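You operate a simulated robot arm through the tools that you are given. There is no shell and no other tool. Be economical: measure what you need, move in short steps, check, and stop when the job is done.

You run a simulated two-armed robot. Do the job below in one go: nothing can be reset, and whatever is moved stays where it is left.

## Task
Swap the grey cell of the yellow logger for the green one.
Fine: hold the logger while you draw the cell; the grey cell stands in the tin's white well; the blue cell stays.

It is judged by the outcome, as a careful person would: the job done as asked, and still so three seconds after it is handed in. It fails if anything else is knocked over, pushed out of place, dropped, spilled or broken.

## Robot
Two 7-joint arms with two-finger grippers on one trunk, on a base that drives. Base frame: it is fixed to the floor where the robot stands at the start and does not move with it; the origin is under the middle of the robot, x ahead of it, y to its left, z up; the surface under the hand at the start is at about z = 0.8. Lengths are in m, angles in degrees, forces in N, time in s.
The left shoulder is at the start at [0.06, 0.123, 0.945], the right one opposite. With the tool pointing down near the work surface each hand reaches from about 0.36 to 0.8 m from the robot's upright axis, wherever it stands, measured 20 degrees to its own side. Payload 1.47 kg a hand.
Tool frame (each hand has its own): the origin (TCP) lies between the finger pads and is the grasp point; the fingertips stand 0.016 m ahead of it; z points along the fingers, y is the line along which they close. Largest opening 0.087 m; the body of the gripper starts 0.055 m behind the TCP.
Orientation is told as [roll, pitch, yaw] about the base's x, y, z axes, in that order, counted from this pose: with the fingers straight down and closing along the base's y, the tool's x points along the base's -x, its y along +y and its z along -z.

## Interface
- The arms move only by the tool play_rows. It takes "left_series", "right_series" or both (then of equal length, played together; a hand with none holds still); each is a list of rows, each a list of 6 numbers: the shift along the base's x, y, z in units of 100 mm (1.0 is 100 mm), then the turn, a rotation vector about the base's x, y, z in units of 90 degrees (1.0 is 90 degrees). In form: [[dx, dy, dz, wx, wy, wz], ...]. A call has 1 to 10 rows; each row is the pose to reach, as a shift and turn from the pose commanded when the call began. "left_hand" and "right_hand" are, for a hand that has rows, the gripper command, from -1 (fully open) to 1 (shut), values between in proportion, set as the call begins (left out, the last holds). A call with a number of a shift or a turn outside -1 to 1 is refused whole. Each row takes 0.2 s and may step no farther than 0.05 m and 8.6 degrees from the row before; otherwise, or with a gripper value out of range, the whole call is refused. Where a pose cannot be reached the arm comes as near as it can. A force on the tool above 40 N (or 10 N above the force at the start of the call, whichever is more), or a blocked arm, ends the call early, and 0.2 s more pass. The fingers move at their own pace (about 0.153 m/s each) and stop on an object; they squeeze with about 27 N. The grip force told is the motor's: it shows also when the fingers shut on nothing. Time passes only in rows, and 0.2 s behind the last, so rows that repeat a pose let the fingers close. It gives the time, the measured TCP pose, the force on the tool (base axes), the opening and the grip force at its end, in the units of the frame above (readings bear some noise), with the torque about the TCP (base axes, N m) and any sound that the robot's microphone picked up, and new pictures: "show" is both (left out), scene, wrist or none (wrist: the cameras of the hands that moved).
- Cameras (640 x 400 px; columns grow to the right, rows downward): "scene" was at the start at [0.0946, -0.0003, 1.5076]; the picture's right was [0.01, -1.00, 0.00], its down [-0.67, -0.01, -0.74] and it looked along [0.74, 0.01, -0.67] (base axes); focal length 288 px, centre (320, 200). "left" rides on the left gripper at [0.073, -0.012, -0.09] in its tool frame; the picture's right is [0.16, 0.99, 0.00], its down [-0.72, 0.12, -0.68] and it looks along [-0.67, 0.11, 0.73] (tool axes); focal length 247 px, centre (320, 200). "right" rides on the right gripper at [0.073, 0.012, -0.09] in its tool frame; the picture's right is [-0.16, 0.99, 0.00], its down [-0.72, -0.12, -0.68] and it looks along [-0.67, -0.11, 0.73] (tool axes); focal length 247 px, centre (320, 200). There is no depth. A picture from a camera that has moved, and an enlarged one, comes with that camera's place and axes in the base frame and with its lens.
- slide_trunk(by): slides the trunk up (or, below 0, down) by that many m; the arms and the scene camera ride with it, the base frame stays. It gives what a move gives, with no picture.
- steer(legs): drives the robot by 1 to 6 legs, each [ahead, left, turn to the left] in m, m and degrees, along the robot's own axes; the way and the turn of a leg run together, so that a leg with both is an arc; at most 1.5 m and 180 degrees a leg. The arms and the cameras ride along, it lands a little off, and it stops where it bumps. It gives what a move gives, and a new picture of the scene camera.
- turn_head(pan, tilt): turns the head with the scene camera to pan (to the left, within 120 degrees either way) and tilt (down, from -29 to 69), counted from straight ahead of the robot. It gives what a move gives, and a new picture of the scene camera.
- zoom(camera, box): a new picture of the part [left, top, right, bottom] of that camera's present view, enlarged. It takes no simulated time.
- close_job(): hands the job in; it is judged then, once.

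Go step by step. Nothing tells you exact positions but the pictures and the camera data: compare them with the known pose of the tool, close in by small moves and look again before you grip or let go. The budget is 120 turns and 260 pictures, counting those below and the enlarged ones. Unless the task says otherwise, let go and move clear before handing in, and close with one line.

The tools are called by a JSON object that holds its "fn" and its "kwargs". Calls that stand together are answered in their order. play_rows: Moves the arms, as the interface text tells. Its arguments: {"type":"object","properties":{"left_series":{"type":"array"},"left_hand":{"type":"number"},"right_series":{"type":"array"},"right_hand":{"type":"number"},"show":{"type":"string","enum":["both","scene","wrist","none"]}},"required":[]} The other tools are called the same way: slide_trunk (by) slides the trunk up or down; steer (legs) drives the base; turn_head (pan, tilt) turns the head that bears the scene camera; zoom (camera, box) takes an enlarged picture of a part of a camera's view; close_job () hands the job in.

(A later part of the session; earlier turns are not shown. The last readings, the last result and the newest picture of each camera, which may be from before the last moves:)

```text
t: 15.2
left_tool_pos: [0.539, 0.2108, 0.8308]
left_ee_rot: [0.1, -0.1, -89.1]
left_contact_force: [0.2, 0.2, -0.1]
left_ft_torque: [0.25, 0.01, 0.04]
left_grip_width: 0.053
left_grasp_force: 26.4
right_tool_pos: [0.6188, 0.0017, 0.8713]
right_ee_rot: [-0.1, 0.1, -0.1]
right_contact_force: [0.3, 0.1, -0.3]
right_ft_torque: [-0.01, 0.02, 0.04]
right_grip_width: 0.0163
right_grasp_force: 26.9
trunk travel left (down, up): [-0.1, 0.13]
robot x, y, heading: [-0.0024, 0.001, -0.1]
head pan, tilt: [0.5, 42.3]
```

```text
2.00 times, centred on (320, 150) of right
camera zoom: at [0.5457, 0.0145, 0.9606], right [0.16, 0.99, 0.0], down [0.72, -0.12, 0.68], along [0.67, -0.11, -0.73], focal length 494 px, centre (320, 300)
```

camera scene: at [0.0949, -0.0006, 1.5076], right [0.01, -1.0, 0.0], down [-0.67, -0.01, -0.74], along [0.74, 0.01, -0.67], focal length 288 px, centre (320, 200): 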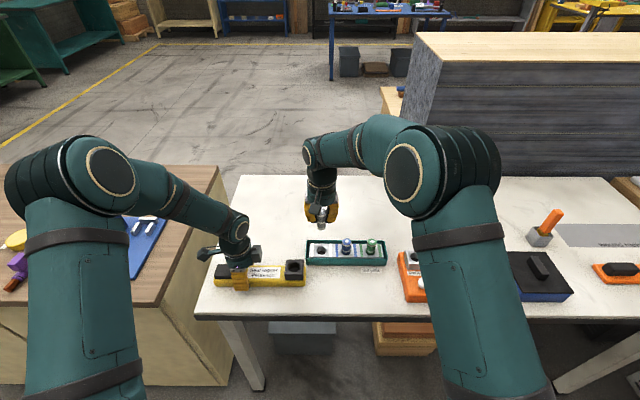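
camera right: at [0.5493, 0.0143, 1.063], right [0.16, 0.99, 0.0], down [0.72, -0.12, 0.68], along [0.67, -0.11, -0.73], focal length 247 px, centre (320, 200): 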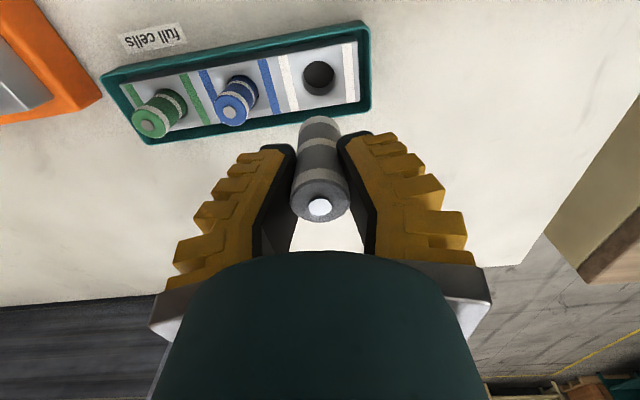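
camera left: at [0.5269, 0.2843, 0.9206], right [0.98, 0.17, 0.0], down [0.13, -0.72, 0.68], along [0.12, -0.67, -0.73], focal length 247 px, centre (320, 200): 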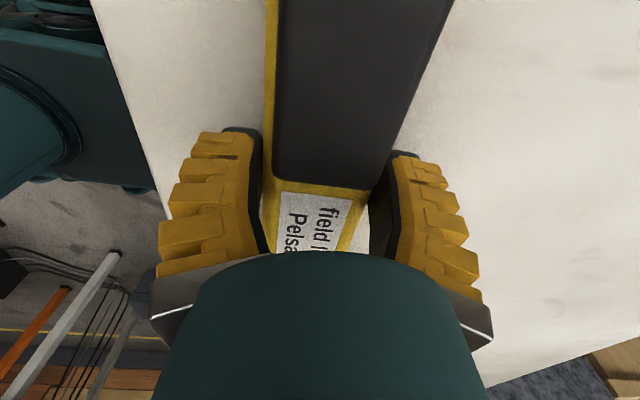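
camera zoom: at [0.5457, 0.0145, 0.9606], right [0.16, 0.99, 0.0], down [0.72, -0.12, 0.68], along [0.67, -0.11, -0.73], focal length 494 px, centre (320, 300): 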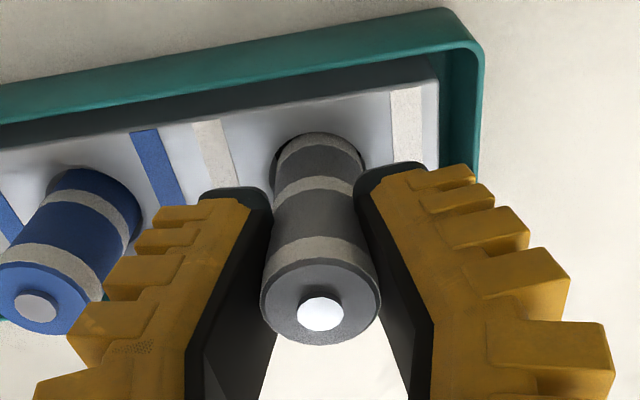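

It is entering cleanly. I'll lower it to the depth matching the other cells.

{"fn": "play_rows", "kwargs": {"right_series": [[0, 0, -0.06, 0, 0, 0], [0, 0, -0.1, 0, 0, 0], [0, 0, -0.13, 0, 0, 0]], "show": "none"}}

{"fn": "zoom", "kwargs": {"camera": "scene", "box": [290, 205, 390, 275]}}

{"fn": "zoom", "kwargs": {"camera": "right", "box": [180, 50, 420, 250]}}

```text
t: 16.0
left_tool_pos: [0.5396, 0.2098, 0.8301]
left_ee_rot: [0.0, 0.0, -89.1]
left_contact_force: [-0.2, -0.9, -0.4]
left_ft_torque: [0.26, 0.02, -0.01]
left_grip_width: 0.0531
left_grasp_force: 26.8
right_tool_pos: [0.6212, 0.0013, 0.8597]
right_ee_rot: [0.0, 0.0, 0.1]
right_contact_force: [0.0, 0.6, 0.2]
right_ft_torque: [0.01, 0.0, 0.03]
right_grip_width: 0.0158
right_grasp_force: 27.0
trunk travel left (down, up): [-0.1, 0.13]
robot x, y, heading: [-0.001, 0.0006, 0.2]
head pan, tilt: [0.5, 42.3]
```

```text
5.71 times, centred on (340, 240) of scene
camera zoom: at [0.0947, -0.0004, 1.5076], right [0.01, -1.0, 0.0], down [-0.67, -0.01, -0.74], along [0.74, 0.01, -0.67], focal length 1644 px, centre (206, -29)
```

zoom: 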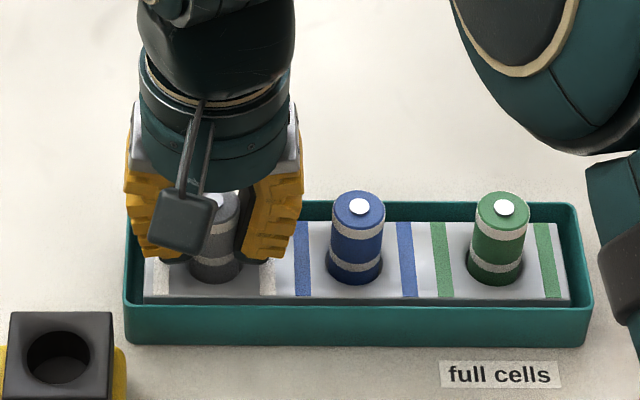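

```text
2.00 times, centred on (300, 150) of right
camera zoom: at [0.5476, 0.0141, 0.9483], right [0.16, 0.99, 0.0], down [0.72, -0.12, 0.68], along [0.67, -0.11, -0.73], focal length 494 px, centre (360, 300)
```

zoom: 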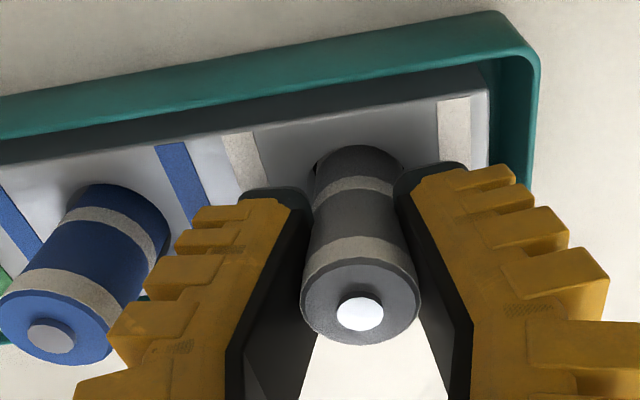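

A few mm remain and there is no contact yet. I'll lower further, slowly.

{"fn": "play_rows", "kwargs": {"right_series": [[0, 0, -0.02, 0, 0, 0], [0, 0, -0.04, 0, 0, 0], [0, 0, -0.05, 0, 0, 0]], "show": "none"}}

{"fn": "zoom", "kwargs": {"camera": "scene", "box": [305, 210, 365, 270]}}

{"fn": "zoom", "kwargs": {"camera": "right", "box": [180, 50, 420, 250]}}

```text
t: 16.8
left_tool_pos: [0.5393, 0.2102, 0.8307]
left_ee_rot: [0.0, 0.1, -89.1]
left_contact_force: [0.7, -0.2, -0.2]
left_ft_torque: [0.16, -0.01, 0.0]
left_grip_width: 0.0519
left_grasp_force: 26.9
right_tool_pos: [0.6211, 0.0025, 0.8565]
right_ee_rot: [0.0, -0.2, -0.1]
right_contact_force: [-0.8, -2.4, 15.0]
right_ft_torque: [-0.13, 0.09, -0.02]
right_grip_width: 0.0161
right_grasp_force: 27.3
trunk travel left (down, up): [-0.1, 0.13]
robot x, y, heading: [-0.0006, 0.0037, 0.1]
head pan, tilt: [0.5, 42.3]
```

```text
6.67 times, centred on (335, 240) of scene
camera zoom: at [0.0934, -0.0006, 1.5078], right [0.01, -1.0, 0.0], down [-0.67, -0.01, -0.74], along [0.74, 0.01, -0.67], focal length 1918 px, centre (220, -67)
```

zoom: 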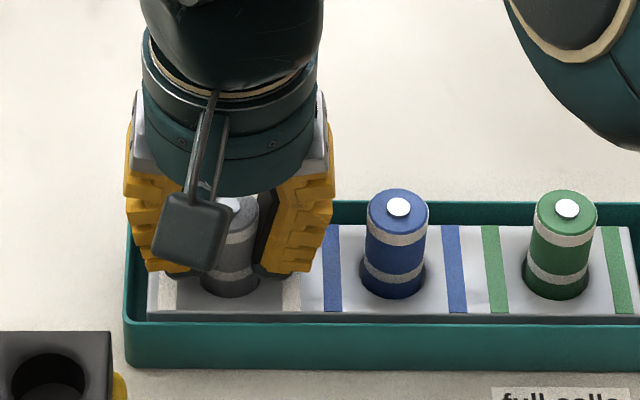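

```text
2.00 times, centred on (300, 150) of right
camera zoom: at [0.547, 0.0141, 0.945], right [0.16, 0.99, 0.0], down [0.72, -0.12, 0.68], along [0.67, -0.11, -0.73], focal length 494 px, centre (360, 300)
```

zoom: 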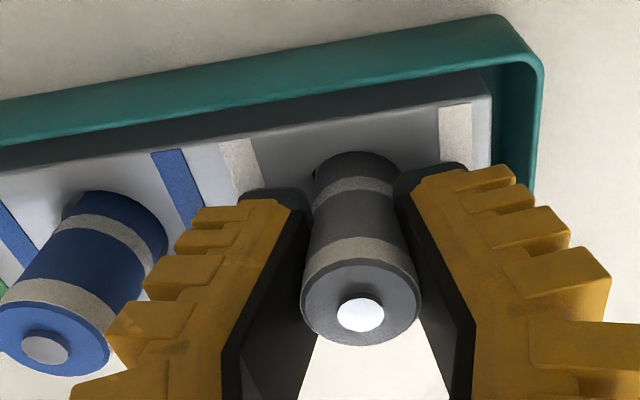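

The cell is bottomed: a 15 N contact, and its top is level with the blue one. I'll ease off the pressure and open partially.

{"fn": "play_rows", "kwargs": {"right_series": [[0, 0, 0.02, 0, 0, 0], [0, 0, 0.02, 0, 0, 0]], "show": "none"}}

{"fn": "play_rows", "kwargs": {"right_series": [[0, 0, 0, 0, 0, 0], [0, 0, 0, 0, 0, 0], [0, 0, 0, 0, 0, 0]], "right_hand": 0.1, "show": "wrist"}}

```text
t: 17.4
left_tool_pos: [0.5397, 0.2103, 0.8304]
left_ee_rot: [0.0, 0.0, -89.1]
left_contact_force: [0.7, -0.4, 0.0]
left_ft_torque: [0.19, 0.03, -0.02]
left_grip_width: 0.0526
left_grasp_force: 27.2
right_tool_pos: [0.62, 0.0016, 0.857]
right_ee_rot: [0.0, 0.0, 0.0]
right_contact_force: [2.8, -1.3, 6.5]
right_ft_torque: [-0.06, -0.07, 0.0]
right_grip_width: 0.0165
right_grasp_force: 27.2
trunk travel left (down, up): [-0.1, 0.13]
robot x, y, heading: [-0.0018, -0.0004, 0.0]
head pan, tilt: [0.5, 42.3]
```

```text
t: 18.2
left_tool_pos: [0.5396, 0.2099, 0.8305]
left_ee_rot: [-0.1, 0.0, -89.1]
left_contact_force: [-0.6, -0.5, -0.2]
left_ft_torque: [0.18, 0.0, -0.02]
left_grip_width: 0.0527
left_grasp_force: 26.8
right_tool_pos: [0.6194, 0.0006, 0.8563]
right_ee_rot: [0.0, 0.0, 0.0]
right_contact_force: [0.7, -0.3, 0.8]
right_ft_torque: [0.03, 0.06, 0.01]
right_grip_width: 0.0451
right_grasp_force: 4.4
trunk travel left (down, up): [-0.1, 0.13]
robot x, y, heading: [-0.0021, -0.0018, 0.0]
head pan, tilt: [0.5, 42.3]
camera right: at [0.547, 0.0144, 0.9453], right [0.16, 0.99, 0.0], down [0.72, -0.12, 0.68], along [0.67, -0.11, -0.73], focal length 247 px, centre (320, 200)
```

right: 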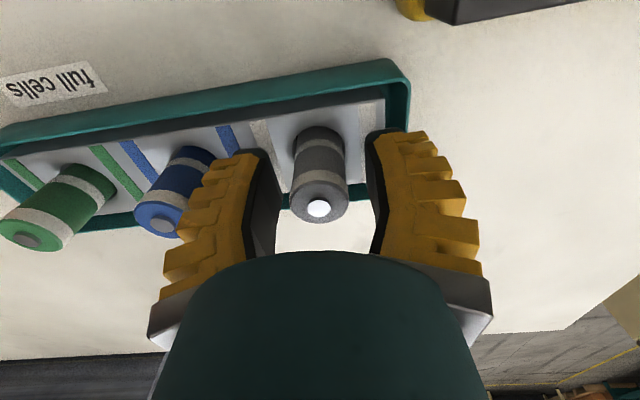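

The cell is released and upright. I'll lift clear and move over the green cell.

{"fn": "play_rows", "kwargs": {"right_series": [[0, 0, 0.2, 0, 0, 0], [0, 0, 0.5, 0, 0, 0], [0, 0, 0.95, 0, 0, 0]], "show": "none"}}

{"fn": "play_rows", "kwargs": {"right_series": [[0, -0.4, 0, 0, 0, 0], [0, -0.8, 0, 0, 0, 0], [0.02, -1.0, 0, 0, 0, 0]], "right_hand": -0.3}}

{"fn": "zoom", "kwargs": {"camera": "right", "box": [200, 0, 440, 200]}}

{"fn": "zoom", "kwargs": {"camera": "scene", "box": [290, 205, 390, 275]}}

```text
t: 19.0
left_tool_pos: [0.5402, 0.2102, 0.8323]
left_ee_rot: [0.0, 0.0, -89.2]
left_contact_force: [0.0, -0.8, 0.0]
left_ft_torque: [0.1, -0.02, -0.05]
left_grip_width: 0.0524
left_grasp_force: 27.4
right_tool_pos: [0.6202, 0.0008, 0.9515]
right_ee_rot: [0.1, 0.0, 0.0]
right_contact_force: [0.5, -0.4, 0.1]
right_ft_torque: [-0.01, -0.02, 0.02]
right_grip_width: 0.045
right_grasp_force: 4.2
trunk travel left (down, up): [-0.1, 0.13]
robot x, y, heading: [-0.0008, -0.0029, -0.0]
head pan, tilt: [0.5, 42.3]
```

```text
t: 19.8
left_tool_pos: [0.5403, 0.2106, 0.8312]
left_ee_rot: [0.0, 0.0, -89.2]
left_contact_force: [0.1, -0.8, 0.3]
left_ft_torque: [-0.14, 0.0, -0.01]
left_grip_width: 0.0531
left_grasp_force: 27.2
right_tool_pos: [0.6218, -0.0992, 0.951]
right_ee_rot: [0.0, 0.1, -0.1]
right_contact_force: [0.2, 0.8, 0.1]
right_ft_torque: [0.01, -0.02, 0.01]
right_grip_width: 0.0612
right_grasp_force: 3.4
trunk travel left (down, up): [-0.1, 0.13]
robot x, y, heading: [-0.0026, -0.0004, -0.4]
head pan, tilt: [0.5, 42.3]
camera scene: at [0.0947, -0.0005, 1.5076], right [0.01, -1.0, 0.0], down [-0.67, -0.01, -0.74], along [0.74, 0.01, -0.67], focal length 288 px, centre (320, 200)
camera right: at [0.5495, -0.0872, 1.0398], right [0.16, 0.99, 0.0], down [0.72, -0.12, 0.68], along [0.67, -0.11, -0.73], focal length 247 px, centre (320, 200)
```

scene: 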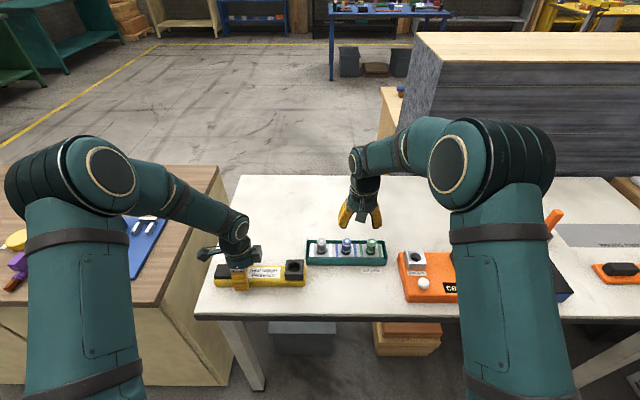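
right: 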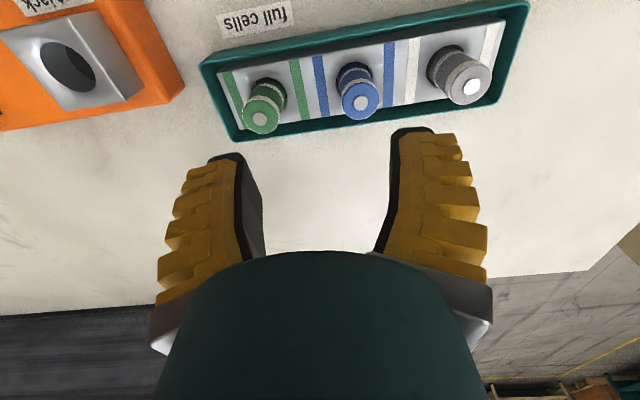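

```text
2.00 times, centred on (320, 100) of right
camera zoom: at [0.5495, -0.0872, 1.0398], right [0.16, 0.99, 0.0], down [0.72, -0.12, 0.68], along [0.67, -0.11, -0.73], focal length 494 px, centre (320, 400)
```

zoom: 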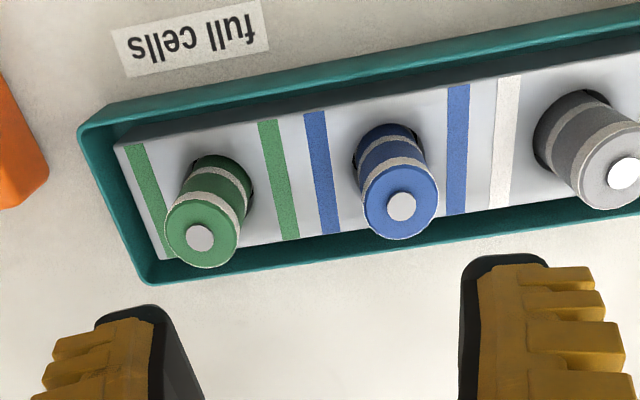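

```text
5.71 times, centred on (340, 240) of scene
camera zoom: at [0.0947, -0.0005, 1.5076], right [0.01, -1.0, 0.0], down [-0.67, -0.01, -0.74], along [0.74, 0.01, -0.67], focal length 1644 px, centre (206, -29)
```

zoom: 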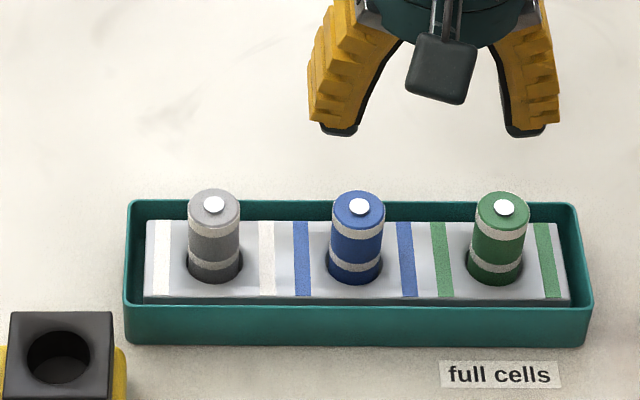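

The grey cell stands level in the white well. The green cell is at about (0.619, -0.143). I'll move above it and check.

{"fn": "play_rows", "kwargs": {"right_series": [[-0.01, -0.22, 0, 0, 0, 0], [-0.01, -0.435, 0, 0, 0, 0], [-0.01, -0.435, -0.25, 0, 0, 0], [-0.01, -0.435, -0.45, 0, 0, 0]], "show": "none"}}

{"fn": "zoom", "kwargs": {"camera": "right", "box": [200, 50, 440, 250]}}

{"fn": "zoom", "kwargs": {"camera": "scene", "box": [310, 205, 410, 275]}}

```text
t: 20.8
left_tool_pos: [0.5397, 0.2108, 0.8307]
left_ee_rot: [-0.1, 0.0, -89.1]
left_contact_force: [-0.4, 0.3, 0.9]
left_ft_torque: [-0.01, 0.03, 0.04]
left_grip_width: 0.0528
left_grasp_force: 26.6
right_tool_pos: [0.6212, -0.1423, 0.905]
right_ee_rot: [-0.1, 0.0, 0.0]
right_contact_force: [-0.5, -0.5, 0.2]
right_ft_torque: [0.03, 0.0, 0.0]
right_grip_width: 0.0613
right_grasp_force: 3.5
trunk travel left (down, up): [-0.1, 0.13]
robot x, y, heading: [-0.0031, 0.0014, -0.0]
head pan, tilt: [0.5, 42.3]
```

```text
2.00 times, centred on (320, 150) of right
camera zoom: at [0.5478, -0.1286, 0.9952], right [0.16, 0.99, 0.0], down [0.72, -0.12, 0.68], along [0.67, -0.11, -0.73], focal length 494 px, centre (320, 300)
```

zoom: 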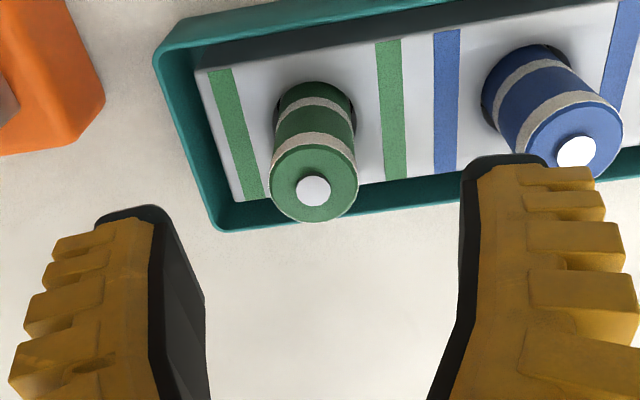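

```text
5.71 times, centred on (360, 240) of scene
camera zoom: at [0.0947, -0.0003, 1.5076], right [0.01, -1.0, 0.0], down [-0.67, -0.01, -0.74], along [0.74, 0.01, -0.67], focal length 1644 px, centre (91, -29)
```

zoom: 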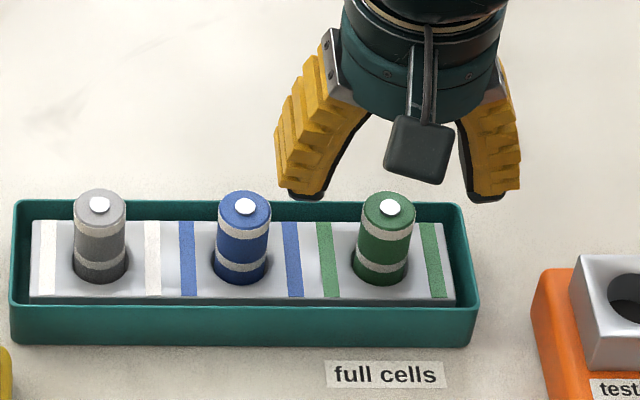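

It is centred. I'll descend to z≈0.858 with a slightly narrower opening, then close.

{"fn": "play_rows", "kwargs": {"right_series": [[-0.01, 0, -0.15, 0, 0, 0], [-0.01, 0, -0.3, 0, 0, 0], [-0.01, 0, -0.47, 0, 0, 0]], "right_hand": 0, "show": "wrist"}}

{"fn": "zoom", "kwargs": {"camera": "scene", "box": [310, 205, 410, 275]}}

```text
t: 21.6
left_tool_pos: [0.5404, 0.2103, 0.8309]
left_ee_rot: [0.1, 0.0, -89.1]
left_contact_force: [0.4, 0.5, 0.2]
left_ft_torque: [0.12, 0.02, -0.01]
left_grip_width: 0.0528
left_grasp_force: 27.1
right_tool_pos: [0.6194, -0.1392, 0.8577]
right_ee_rot: [0.1, 0.0, 0.0]
right_contact_force: [0.2, 0.2, -0.7]
right_ft_torque: [0.01, 0.0, 0.03]
right_grip_width: 0.0491
right_grasp_force: 3.9
trunk travel left (down, up): [-0.1, 0.13]
robot x, y, heading: [0.0016, 0.0034, 0.2]
head pan, tilt: [0.5, 42.3]
camera right: at [0.5464, -0.1282, 0.9478], right [0.16, 0.99, 0.0], down [0.72, -0.12, 0.68], along [0.67, -0.11, -0.73], focal length 247 px, centre (320, 200)
```

right: 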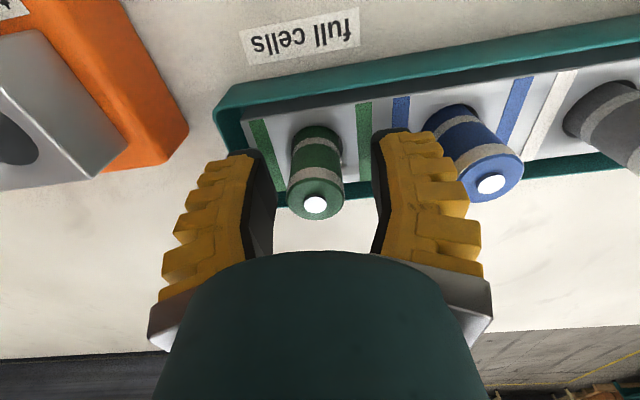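

```text
5.71 times, centred on (360, 240) of scene
camera zoom: at [0.0948, -0.0003, 1.5076], right [0.01, -1.0, 0.0], down [-0.67, -0.01, -0.74], along [0.74, 0.01, -0.67], focal length 1644 px, centre (91, -29)
```

zoom: 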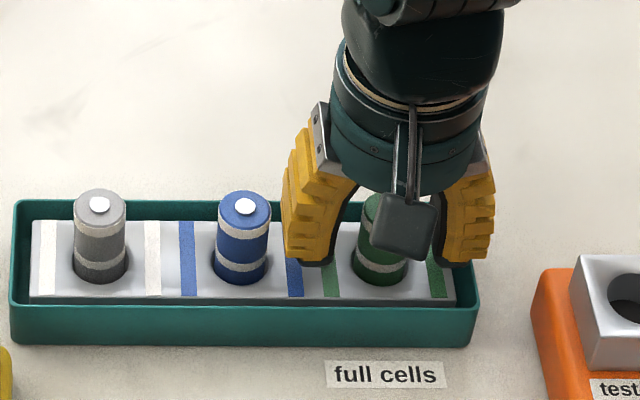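

The cell sits about 2 mm towards -y of the finger centre. I'll shift by that and close.

{"fn": "play_rows", "kwargs": {"right_series": [[0, -0.02, 0, 0, 0, 0], [0, -0.02, 0, 0, 0, 0]], "show": "none"}}

{"fn": "play_rows", "kwargs": {"right_series": [[0, 0, 0, 0, 0, 0], [0, 0, 0, 0, 0, 0], [0, 0, 0, 0, 0, 0]], "right_hand": 1, "show": "wrist"}}

```text
t: 22.2
left_tool_pos: [0.5393, 0.2098, 0.8301]
left_ee_rot: [0.1, -0.1, -89.1]
left_contact_force: [-0.6, -0.7, -0.6]
left_ft_torque: [-0.02, 0.02, -0.02]
left_grip_width: 0.0528
left_grasp_force: 27.0
right_tool_pos: [0.6206, -0.1426, 0.8588]
right_ee_rot: [-0.1, 0.0, 0.0]
right_contact_force: [0.4, 0.5, 0.7]
right_ft_torque: [-0.03, -0.01, 0.04]
right_grip_width: 0.0491
right_grasp_force: 3.6
trunk travel left (down, up): [-0.1, 0.13]
robot x, y, heading: [0.0027, 0.0, -0.3]
head pan, tilt: [0.5, 42.3]
```

```text
t: 23.0
left_tool_pos: [0.5401, 0.2098, 0.83]
left_ee_rot: [0.0, -0.1, -89.1]
left_contact_force: [0.5, 0.4, 0.9]
left_ft_torque: [0.04, 0.01, 0.03]
left_grip_width: 0.0531
left_grasp_force: 27.3
right_tool_pos: [0.6194, -0.1443, 0.8599]
right_ee_rot: [0.1, 0.0, -0.1]
right_contact_force: [-0.7, -0.8, 1.3]
right_ft_torque: [-0.01, 0.04, 0.01]
right_grip_width: 0.0194
right_grasp_force: 27.1
trunk travel left (down, up): [-0.1, 0.13]
robot x, y, heading: [-0.0013, 0.0004, -0.3]
head pan, tilt: [0.5, 42.3]
camera right: at [0.5468, -0.1305, 0.9487], right [0.16, 0.99, 0.0], down [0.72, -0.12, 0.68], along [0.67, -0.11, -0.73], focal length 247 px, centre (320, 200)
```

right: 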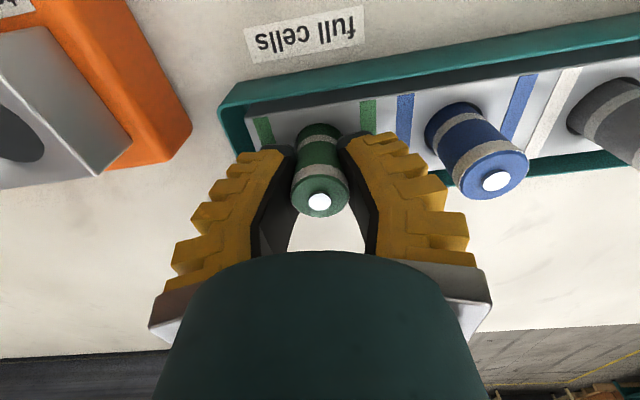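

I have the green cell and will lift it straight out.

{"fn": "play_rows", "kwargs": {"right_series": [[0, 0, 0.05, 0, 0, 0], [0, 0, 0.15, 0, 0, 0], [0, 0, 0.3, 0, 0, 0], [0, 0, 0.5, 0, 0, 0], [0, 0, 0.75, 0, 0, 0], [0, 0, 1.0, 0, 0, 0]]}}

{"fn": "zoom", "kwargs": {"camera": "right", "box": [200, 50, 440, 250]}}

{"fn": "zoom", "kwargs": {"camera": "scene", "box": [300, 180, 420, 275]}}

```text
t: 24.4
left_tool_pos: [0.5405, 0.2102, 0.8294]
left_ee_rot: [0.0, 0.1, -89.1]
left_contact_force: [-0.7, 1.1, 0.1]
left_ft_torque: [-0.1, 0.0, -0.09]
left_grip_width: 0.0525
left_grasp_force: 27.1
right_tool_pos: [0.6194, -0.144, 0.9589]
right_ee_rot: [0.0, 0.0, 0.0]
right_contact_force: [-0.2, -0.5, -1.0]
right_ft_torque: [0.04, 0.04, 0.01]
right_grip_width: 0.0189
right_grasp_force: 26.8
trunk travel left (down, up): [-0.1, 0.13]
robot x, y, heading: [-0.0027, 0.0044, 0.1]
head pan, tilt: [0.5, 42.3]
camera scene: at [0.0944, -0.0003, 1.5076], right [0.01, -1.0, 0.0], down [-0.67, -0.01, -0.74], along [0.74, 0.01, -0.67], focal length 288 px, centre (320, 200)
camera right: at [0.547, -0.1307, 1.0484], right [0.16, 0.99, 0.0], down [0.72, -0.12, 0.68], along [0.67, -0.11, -0.73], focal length 247 px, centre (320, 200)
```

scene: 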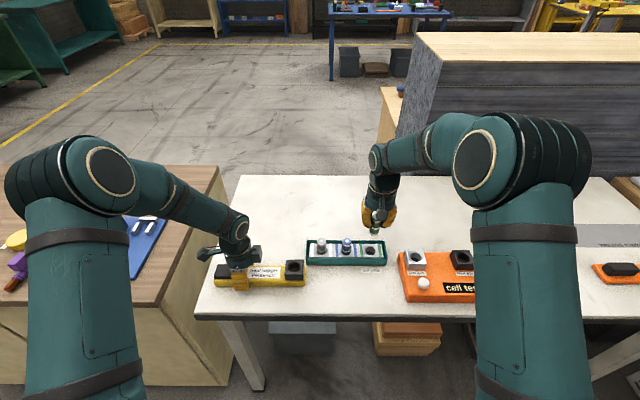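
right: 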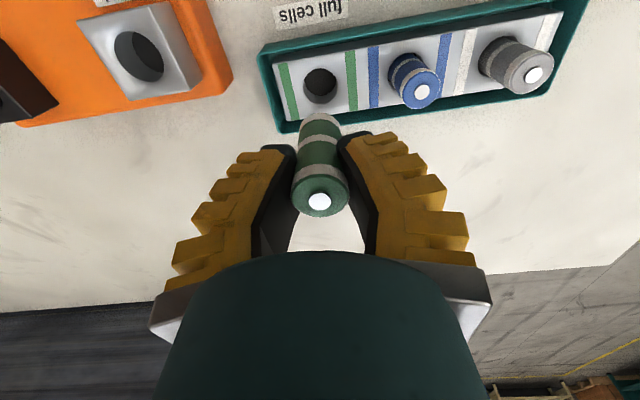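

```text
2.00 times, centred on (320, 150) of right
camera zoom: at [0.547, -0.1307, 1.0484], right [0.16, 0.99, 0.0], down [0.72, -0.12, 0.68], along [0.67, -0.11, -0.73], focal length 494 px, centre (320, 300)
```

zoom: 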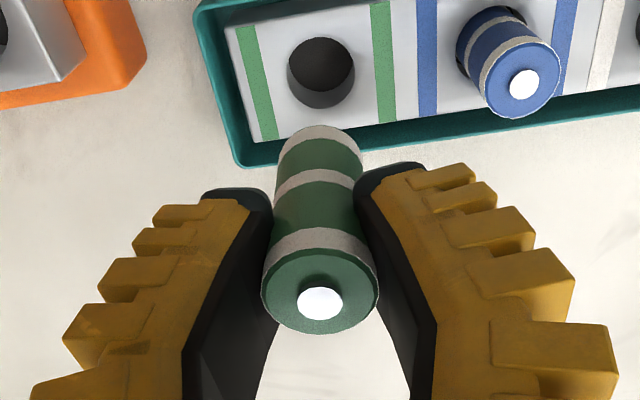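

```text
4.21 times, centred on (360, 228) of scene
camera zoom: at [0.0944, -0.0003, 1.5076], right [0.01, -1.0, 0.0], down [-0.67, -0.01, -0.74], along [0.74, 0.01, -0.67], focal length 1212 px, centre (152, 84)
```

zoom: 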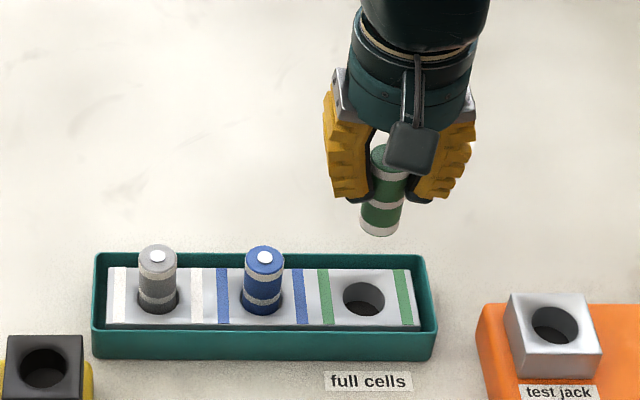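

The green cell is out cleanly, with blue and grey undisturbed. I'll carry it to the logger's dock.

{"fn": "play_rows", "kwargs": {"right_series": [[-0.08, 0.24, 0.15, 0, 0, 0], [-0.17, 0.48, 0.15, 0, 0, 0], [-0.26, 0.73, 0.15, 0, 0, 0]], "show": "none"}}

{"fn": "play_rows", "kwargs": {"right_series": [[-0.08, 0.24, 0, 0, 0, 0], [-0.17, 0.48, 0, 0, 0, 0], [-0.26, 0.73, 0, 0, 0, 0]], "show": "none"}}

{"fn": "play_rows", "kwargs": {"right_series": [[-0.08, 0.24, 0, 0, 0, 0], [-0.17, 0.48, 0, 0, 0, 0], [-0.27, 0.72, 0, 0, 0, 0]]}}

{"fn": "zoom", "kwargs": {"camera": "right", "box": [200, 50, 440, 250]}}

{"fn": "zoom", "kwargs": {"camera": "scene", "box": [240, 190, 340, 290]}}

```text
t: 25.2
left_tool_pos: [0.5406, 0.2113, 0.8306]
left_ee_rot: [0.0, 0.0, -89.0]
left_contact_force: [-0.1, 0.9, -0.9]
left_ft_torque: [0.26, 0.0, 0.0]
left_grip_width: 0.0527
left_grasp_force: 27.7
right_tool_pos: [0.5948, -0.0714, 0.975]
right_ee_rot: [0.0, 0.0, 0.1]
right_contact_force: [-0.3, -0.3, -1.0]
right_ft_torque: [-0.02, 0.01, -0.01]
right_grip_width: 0.0187
right_grasp_force: 27.6
trunk travel left (down, up): [-0.1, 0.13]
robot x, y, heading: [-0.0012, -0.0017, -0.0]
head pan, tilt: [0.5, 42.3]
```

```text
t: 26.0
left_tool_pos: [0.54, 0.2107, 0.8314]
left_ee_rot: [0.0, 0.1, -89.1]
left_contact_force: [-0.2, 0.8, 0.0]
left_ft_torque: [0.3, -0.02, -0.02]
left_grip_width: 0.0529
left_grasp_force: 27.3
right_tool_pos: [0.5681, 0.0018, 0.9768]
right_ee_rot: [0.0, 0.0, 0.0]
right_contact_force: [0.6, 0.3, 0.0]
right_ft_torque: [0.01, 0.02, -0.01]
right_grip_width: 0.0182
right_grasp_force: 26.6
trunk travel left (down, up): [-0.1, 0.13]
robot x, y, heading: [-0.0037, 0.002, -0.2]
head pan, tilt: [0.5, 42.3]
```

```text
t: 26.8
left_tool_pos: [0.5396, 0.2108, 0.8296]
left_ee_rot: [0.0, 0.0, -89.1]
left_contact_force: [-0.5, 0.9, -0.2]
left_ft_torque: [0.3, 0.0, 0.0]
left_grip_width: 0.0529
left_grasp_force: 26.7
right_tool_pos: [0.5411, 0.0726, 0.9745]
right_ee_rot: [0.1, 0.0, -0.1]
right_contact_force: [0.2, -0.1, -1.6]
right_ft_torque: [0.02, 0.02, 0.01]
right_grip_width: 0.0178
right_grasp_force: 26.7
trunk travel left (down, up): [-0.1, 0.13]
robot x, y, heading: [-0.0001, 0.0019, -0.1]
head pan, tilt: [0.5, 42.3]
camera scene: at [0.0945, 0.0001, 1.5076], right [0.01, -1.0, 0.0], down [-0.67, -0.01, -0.74], along [0.74, 0.01, -0.67], focal length 288 px, centre (320, 200)
camera right: at [0.4682, 0.0851, 1.0636], right [0.16, 0.99, 0.0], down [0.72, -0.12, 0.68], along [0.67, -0.11, -0.73], focal length 247 px, centre (320, 200)
```

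scene: 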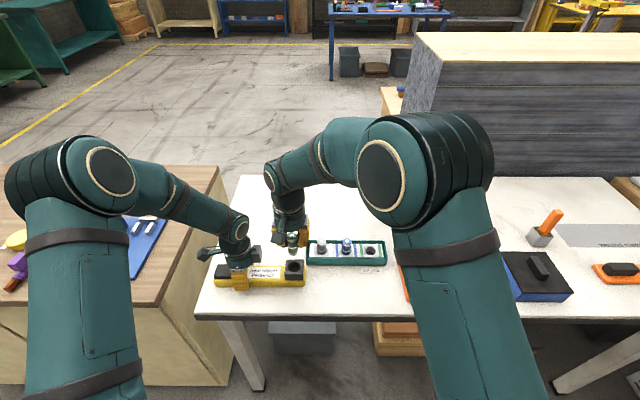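
right: 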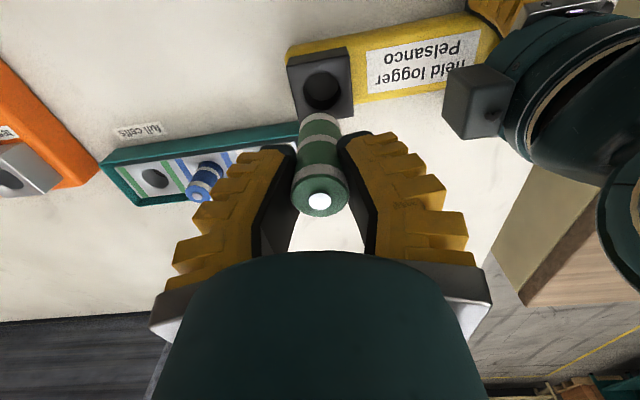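

```text
2.00 times, centred on (320, 150) of right
camera zoom: at [0.4682, 0.0851, 1.0636], right [0.16, 0.99, 0.0], down [0.72, -0.12, 0.68], along [0.67, -0.11, -0.73], focal length 494 px, centre (320, 300)
```

zoom: 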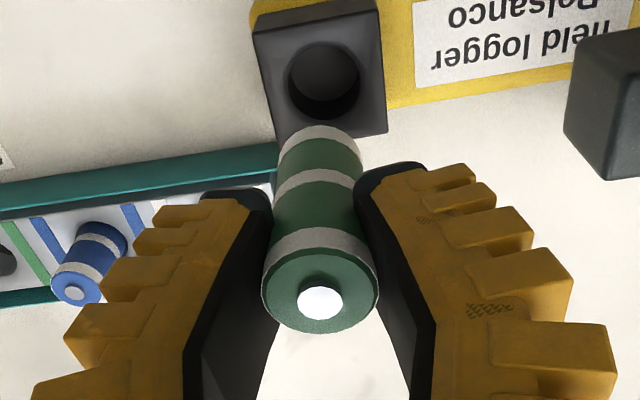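

```text
4.00 times, centred on (290, 240) of scene
camera zoom: at [0.0945, 0.0001, 1.5076], right [0.01, -1.0, 0.0], down [-0.67, -0.01, -0.74], along [0.74, 0.01, -0.67], focal length 1151 px, centre (440, 40)
```

zoom: 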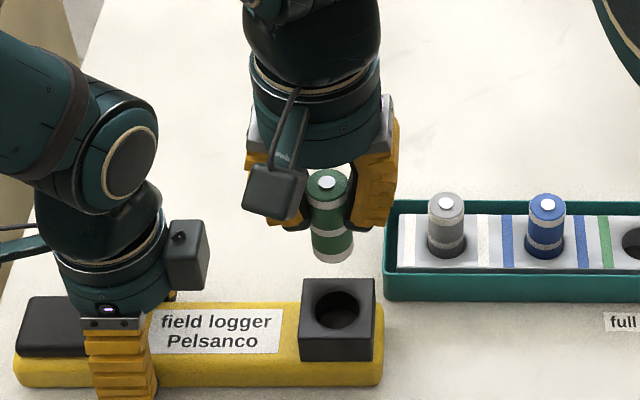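

Compared with how the grey cell sat, I need about +1 mm in x and y. I'll lower to just above the dock and check.

{"fn": "play_rows", "kwargs": {"right_series": [[0.01, 0.01, -0.2, 0, 0, 0], [0.01, 0.01, -0.4, 0, 0, 0], [0.01, 0.01, -0.53, 0, 0, 0]], "show": "none"}}

{"fn": "zoom", "kwargs": {"camera": "right", "box": [260, 50, 380, 170]}}

{"fn": "zoom", "kwargs": {"camera": "scene", "box": [265, 220, 325, 290]}}

```text
t: 27.6
left_tool_pos: [0.5394, 0.209, 0.8292]
left_ee_rot: [0.0, 0.0, -89.1]
left_contact_force: [0.5, -0.2, 0.1]
left_ft_torque: [-0.04, 0.03, -0.03]
left_grip_width: 0.0531
left_grasp_force: 27.0
right_tool_pos: [0.543, 0.0759, 0.9208]
right_ee_rot: [0.0, 0.1, 0.0]
right_contact_force: [0.1, 0.6, -1.0]
right_ft_torque: [0.01, 0.02, 0.01]
right_grip_width: 0.0179
right_grasp_force: 26.4
trunk travel left (down, up): [-0.1, 0.13]
robot x, y, heading: [-0.0015, 0.0027, -0.0]
head pan, tilt: [0.5, 42.3]
```

```text
3.33 times, centred on (320, 110) of right
camera zoom: at [0.4693, 0.0877, 1.0098], right [0.16, 0.99, 0.0], down [0.72, -0.12, 0.68], along [0.67, -0.11, -0.73], focal length 823 px, centre (320, 500)
```

zoom: 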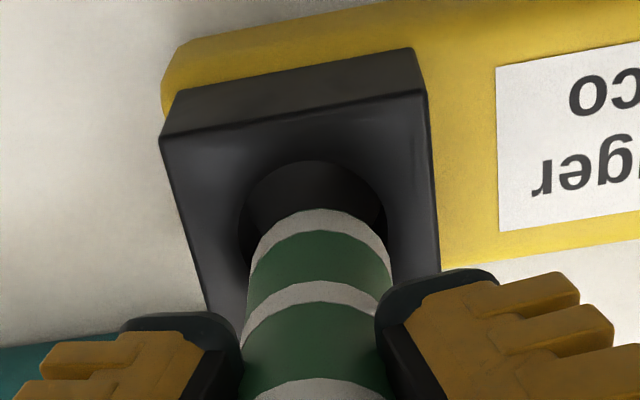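

```text
5.71 times, centred on (295, 255) of scene
camera zoom: at [0.0947, -0.0003, 1.5076], right [0.01, -1.0, 0.0], down [-0.67, -0.01, -0.74], along [0.74, 0.01, -0.67], focal length 1644 px, centre (463, -114)
```

zoom: 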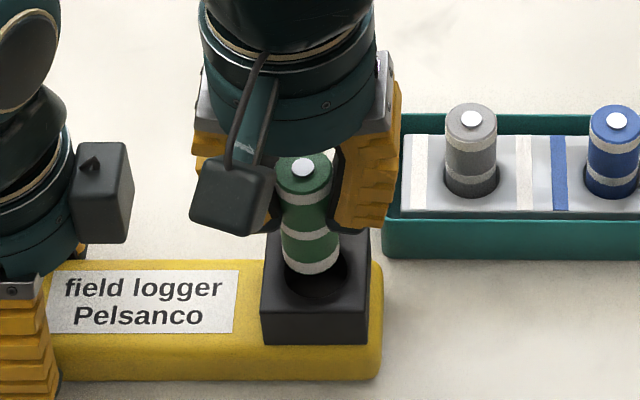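

The cell is about 2 mm too far in +x and 1 mm in +y relative to the hole. I'll correct that and lower to the hole's mouth with force checks.

{"fn": "play_rows", "kwargs": {"right_series": [[-0.018, -0.01, 0, 0, 0, 0], [-0.018, -0.01, -0.05, 0, 0, 0], [-0.018, -0.01, -0.1, 0, 0, 0]], "show": "none"}}

{"fn": "zoom", "kwargs": {"camera": "right", "box": [260, 50, 380, 170]}}

{"fn": "zoom", "kwargs": {"camera": "scene", "box": [265, 220, 325, 290]}}

```text
t: 28.4
left_tool_pos: [0.5398, 0.2107, 0.8295]
left_ee_rot: [0.0, 0.1, -89.1]
left_contact_force: [0.2, -0.5, 0.3]
left_ft_torque: [-0.09, -0.03, -0.05]
left_grip_width: 0.0527
left_grasp_force: 26.7
right_tool_pos: [0.5417, 0.0741, 0.9106]
right_ee_rot: [-0.1, 0.0, 0.0]
right_contact_force: [0.0, 0.2, -0.2]
right_ft_torque: [0.0, -0.01, -0.02]
right_grip_width: 0.0175
right_grasp_force: 27.2
trunk travel left (down, up): [-0.1, 0.13]
robot x, y, heading: [0.0005, 0.0022, -0.1]
head pan, tilt: [0.5, 42.3]
```

```text
3.33 times, centred on (320, 110) of right
camera zoom: at [0.4675, 0.0868, 0.9996], right [0.16, 0.99, 0.0], down [0.72, -0.12, 0.68], along [0.67, -0.11, -0.73], focal length 823 px, centre (320, 500)
```

zoom: 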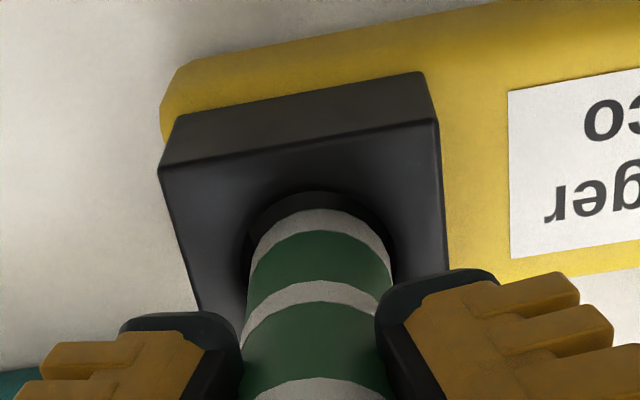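

```text
5.71 times, centred on (295, 255) of scene
camera zoom: at [0.0947, -0.0003, 1.5076], right [0.01, -1.0, 0.0], down [-0.67, -0.01, -0.74], along [0.74, 0.01, -0.67], focal length 1644 px, centre (463, -114)
```

zoom: 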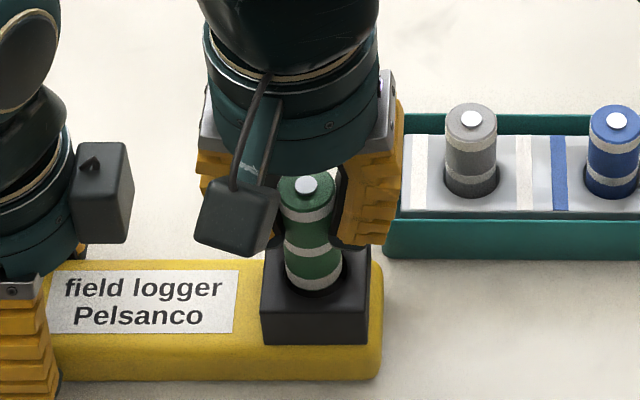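

It is concentric in both views. I'll insert slowly.

{"fn": "play_rows", "kwargs": {"right_series": [[0, 0, -0.04, 0, 0, 0], [0, 0, -0.08, 0, 0, 0], [0, 0, -0.12, 0, 0, 0]], "show": "none"}}

{"fn": "zoom", "kwargs": {"camera": "scene", "box": [265, 220, 325, 290]}}

{"fn": "zoom", "kwargs": {"camera": "right", "box": [260, 50, 380, 170]}}

```text
t: 29.2
left_tool_pos: [0.5396, 0.2106, 0.8295]
left_ee_rot: [0.1, -0.1, -89.2]
left_contact_force: [-0.3, 0.1, -0.6]
left_ft_torque: [-0.01, 0.0, -0.05]
left_grip_width: 0.0532
left_grasp_force: 27.4
right_tool_pos: [0.5401, 0.0746, 0.8991]
right_ee_rot: [0.1, -0.1, 0.0]
right_contact_force: [0.3, -0.4, -1.2]
right_ft_torque: [-0.01, -0.01, 0.0]
right_grip_width: 0.0174
right_grasp_force: 27.3
trunk travel left (down, up): [-0.1, 0.13]
robot x, y, heading: [0.0026, -0.0009, -0.3]
head pan, tilt: [0.5, 42.3]
```

```text
5.71 times, centred on (295, 255) of scene
camera zoom: at [0.0947, -0.0003, 1.5076], right [0.01, -1.0, 0.0], down [-0.67, -0.01, -0.74], along [0.74, 0.01, -0.67], focal length 1644 px, centre (463, -114)
```

zoom: 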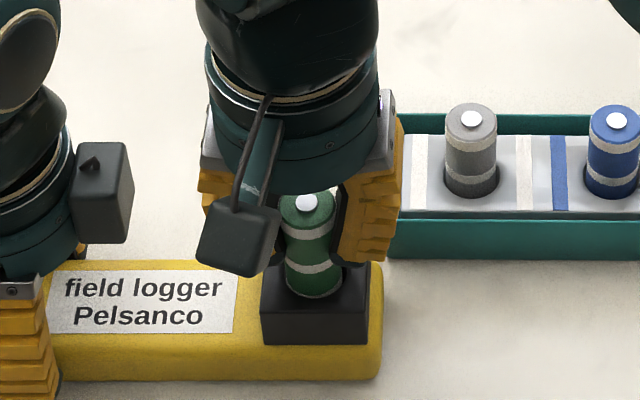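

```text
3.33 times, centred on (320, 110) of right
camera zoom: at [0.4667, 0.0872, 0.9881], right [0.16, 0.99, 0.0], down [0.72, -0.12, 0.68], along [0.67, -0.11, -0.73], focal length 823 px, centre (320, 500)
```

zoom: 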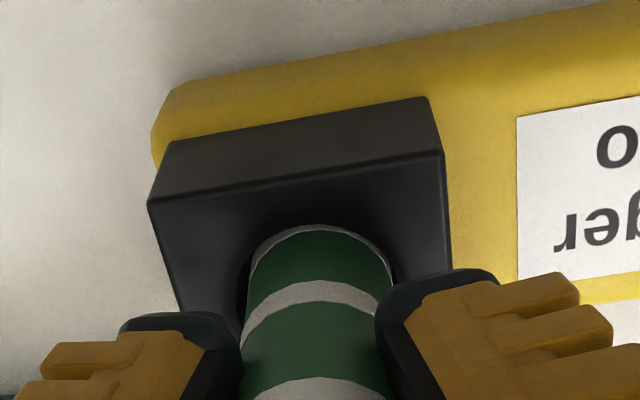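

The cell is in the mouth of the dock. I'll continue down until it seats.

{"fn": "play_rows", "kwargs": {"right_series": [[0, 0, -0.04, 0, 0, 0], [0, 0, -0.08, 0, 0, 0], [0, 0, -0.11, 0, 0, 0], [0, 0, -0.14, 0, 0, 0]], "show": "none"}}

{"fn": "zoom", "kwargs": {"camera": "scene", "box": [265, 220, 325, 290]}}

{"fn": "zoom", "kwargs": {"camera": "right", "box": [260, 50, 380, 170]}}

```text
t: 30.2
left_tool_pos: [0.5402, 0.2114, 0.831]
left_ee_rot: [0.0, 0.0, -89.0]
left_contact_force: [1.7, 1.7, -1.3]
left_ft_torque: [0.07, 0.03, 0.25]
left_grip_width: 0.0515
left_grasp_force: 27.4
right_tool_pos: [0.5407, 0.075, 0.8854]
right_ee_rot: [0.1, -0.1, 0.0]
right_contact_force: [-1.9, -2.8, 17.7]
right_ft_torque: [-0.06, -0.01, -0.01]
right_grip_width: 0.0193
right_grasp_force: 27.3
trunk travel left (down, up): [-0.1, 0.13]
robot x, y, heading: [-0.0024, -0.0011, 0.2]
head pan, tilt: [0.5, 42.3]
```

```text
5.71 times, centred on (295, 255) of scene
camera zoom: at [0.0934, -0.0006, 1.5078], right [0.01, -1.0, 0.0], down [-0.67, -0.01, -0.74], along [0.74, 0.01, -0.67], focal length 1644 px, centre (463, -114)
```

zoom: 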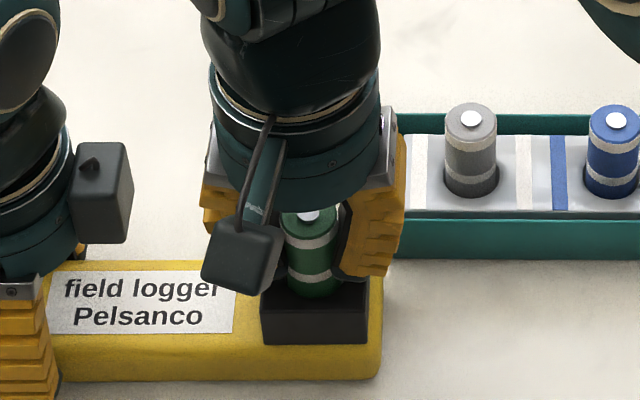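

```text
3.33 times, centred on (320, 110) of right
camera zoom: at [0.4669, 0.0869, 0.9754], right [0.16, 0.99, 0.0], down [0.72, -0.12, 0.68], along [0.67, -0.11, -0.73], focal length 823 px, centre (320, 500)
```

zoom: 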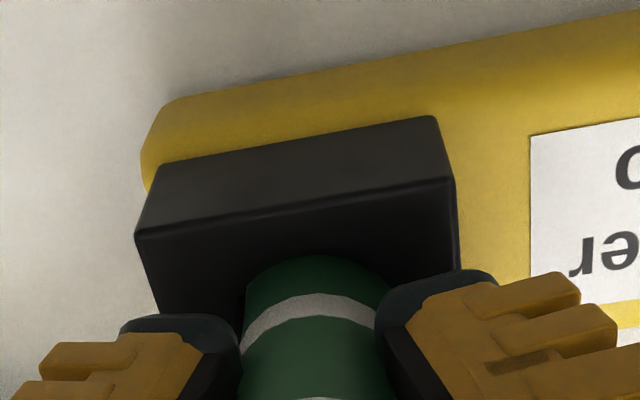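

Contact is 17.7 N and the top is at the height the grey one had. I'll press a touch more to be sure it is seated.

{"fn": "play_rows", "kwargs": {"right_series": [[0, 0, -0.01, 0, 0, 0], [0, 0, -0.015, 0, 0, 0]], "show": "none"}}

```text
t: 30.8
left_tool_pos: [0.5402, 0.2102, 0.8309]
left_ee_rot: [0.0, 0.1, -89.1]
left_contact_force: [-0.6, 1.5, -0.3]
left_ft_torque: [-0.04, 0.02, 0.07]
left_grip_width: 0.0518
left_grasp_force: 27.0
right_tool_pos: [0.541, 0.0742, 0.8857]
right_ee_rot: [0.0, -0.2, 0.0]
right_contact_force: [2.0, -2.9, 18.1]
right_ft_torque: [-0.01, -0.03, 0.0]
right_grip_width: 0.0197
right_grasp_force: 27.1
trunk travel left (down, up): [-0.1, 0.13]
robot x, y, heading: [0.0035, -0.001, 0.0]
head pan, tilt: [0.5, 42.3]
```

It is firmly bottomed, with no further travel. I'll ease off and open the right hand.

{"fn": "play_rows", "kwargs": {"right_series": [[0, 0, 0.015, 0, 0, 0], [0, 0, 0.02, 0, 0, 0]], "show": "none"}}

{"fn": "play_rows", "kwargs": {"right_series": [[0, 0, 0, 0, 0, 0], [0, 0, 0, 0, 0, 0], [0, 0, 0, 0, 0, 0]], "right_hand": -0.2, "show": "wrist"}}

{"fn": "zoom", "kwargs": {"camera": "scene", "box": [265, 220, 325, 290]}}

```text
t: 31.4
left_tool_pos: [0.5396, 0.2105, 0.8305]
left_ee_rot: [0.0, -0.1, -89.2]
left_contact_force: [-4.7, 2.4, 0.4]
left_ft_torque: [-0.13, 0.02, -0.2]
left_grip_width: 0.053
left_grasp_force: 26.8
right_tool_pos: [0.5406, 0.0747, 0.8849]
right_ee_rot: [0.1, -0.1, 0.0]
right_contact_force: [6.0, -3.4, 7.0]
right_ft_torque: [-0.02, -0.25, -0.05]
right_grip_width: 0.02
right_grasp_force: 27.0
trunk travel left (down, up): [-0.1, 0.13]
robot x, y, heading: [0.0024, 0.0018, 0.0]
head pan, tilt: [0.5, 42.3]
```

```text
t: 32.2
left_tool_pos: [0.5392, 0.2106, 0.8311]
left_ee_rot: [0.0, 0.1, -89.0]
left_contact_force: [0.5, -0.5, 0.4]
left_ft_torque: [0.0, -0.04, 0.0]
left_grip_width: 0.053
left_grasp_force: 26.7
right_tool_pos: [0.5404, 0.0749, 0.8844]
right_ee_rot: [0.0, 0.0, 0.0]
right_contact_force: [0.0, -0.9, 0.2]
right_ft_torque: [0.02, -0.02, 0.03]
right_grip_width: 0.0575
right_grasp_force: 3.6
trunk travel left (down, up): [-0.1, 0.13]
robot x, y, heading: [0.0006, 0.0036, 0.1]
head pan, tilt: [0.5, 42.3]
camera right: at [0.4668, 0.0875, 0.9741], right [0.16, 0.99, 0.0], down [0.72, -0.12, 0.68], along [0.67, -0.11, -0.73], focal length 247 px, centre (320, 200)
```

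right: 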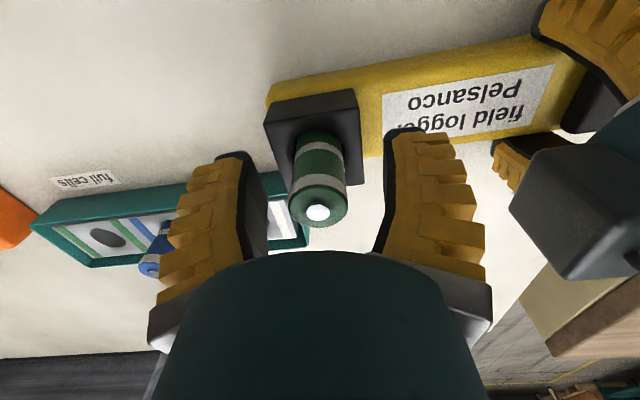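

```text
5.71 times, centred on (295, 255) of scene
camera zoom: at [0.0946, -0.0004, 1.5076], right [0.01, -1.0, 0.0], down [-0.67, -0.01, -0.74], along [0.74, 0.01, -0.67], focal length 1644 px, centre (463, -114)
```

zoom: 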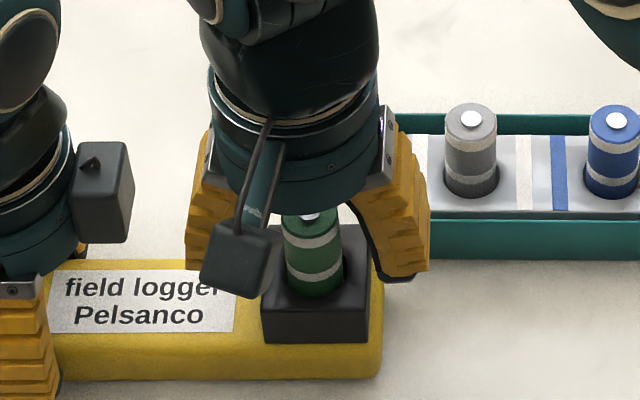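

The green cell matches where the grey one sat. I'll lift the right hand clear, then check everything before letting go of the logger.

{"fn": "play_rows", "kwargs": {"right_series": [[0, 0, 0.2, 0, 0, 0], [0, 0, 0.55, 0, 0, 0], [0, 0, 1.0, 0, 0, 0]], "show": "none"}}

{"fn": "play_rows", "kwargs": {"right_series": [[-0.1, -0.3, 0.2, 0, 0, 0], [-0.2, -0.6, 0.4, 0, 0, 0], [-0.4, -1.0, 0.6, 0, 0, 0]], "show": "none"}}

{"fn": "zoom", "kwargs": {"camera": "scene", "box": [200, 200, 400, 325]}}

```text
t: 33.0
left_tool_pos: [0.5389, 0.2106, 0.8306]
left_ee_rot: [0.1, -0.1, -89.1]
left_contact_force: [-1.0, -0.2, 0.4]
left_ft_torque: [-0.52, -0.02, -0.18]
left_grip_width: 0.0527
left_grasp_force: 26.9
right_tool_pos: [0.5394, 0.0742, 0.9848]
right_ee_rot: [-0.1, 0.0, -0.1]
right_contact_force: [-0.1, -0.4, -0.6]
right_ft_torque: [-0.01, -0.01, 0.02]
right_grip_width: 0.0573
right_grasp_force: 3.2
trunk travel left (down, up): [-0.1, 0.13]
robot x, y, heading: [-0.0012, 0.0012, -0.2]
head pan, tilt: [0.5, 42.3]
```

```text
t: 33.8
left_tool_pos: [0.5387, 0.2097, 0.8305]
left_ee_rot: [0.1, 0.0, -89.2]
left_contact_force: [-1.5, -0.8, 1.7]
left_ft_torque: [-0.55, -0.01, -0.2]
left_grip_width: 0.0526
left_grasp_force: 26.9
right_tool_pos: [0.5003, -0.0258, 1.0452]
right_ee_rot: [0.0, 0.1, 0.0]
right_contact_force: [-1.0, -0.2, -0.6]
right_ft_torque: [0.04, 0.03, 0.01]
right_grip_width: 0.0575
right_grasp_force: 3.6
trunk travel left (down, up): [-0.1, 0.13]
robot x, y, heading: [-0.0005, 0.0015, 0.1]
head pan, tilt: [0.5, 42.3]
```

```text
3.20 times, centred on (300, 262) of scene
camera zoom: at [0.0938, -0.0014, 1.5077], right [0.01, -1.0, 0.0], down [-0.67, -0.01, -0.74], along [0.74, 0.01, -0.67], focal length 921 px, centre (384, 0)
```

zoom: 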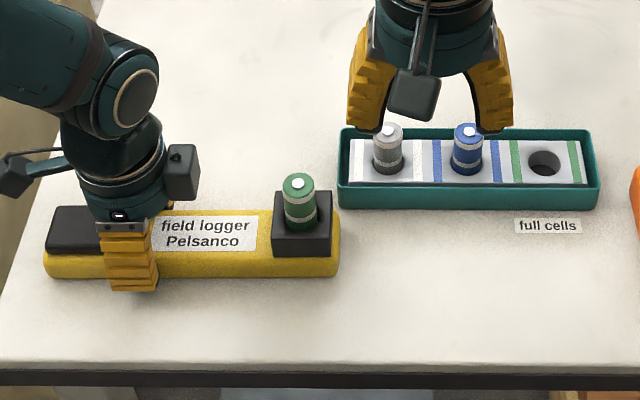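

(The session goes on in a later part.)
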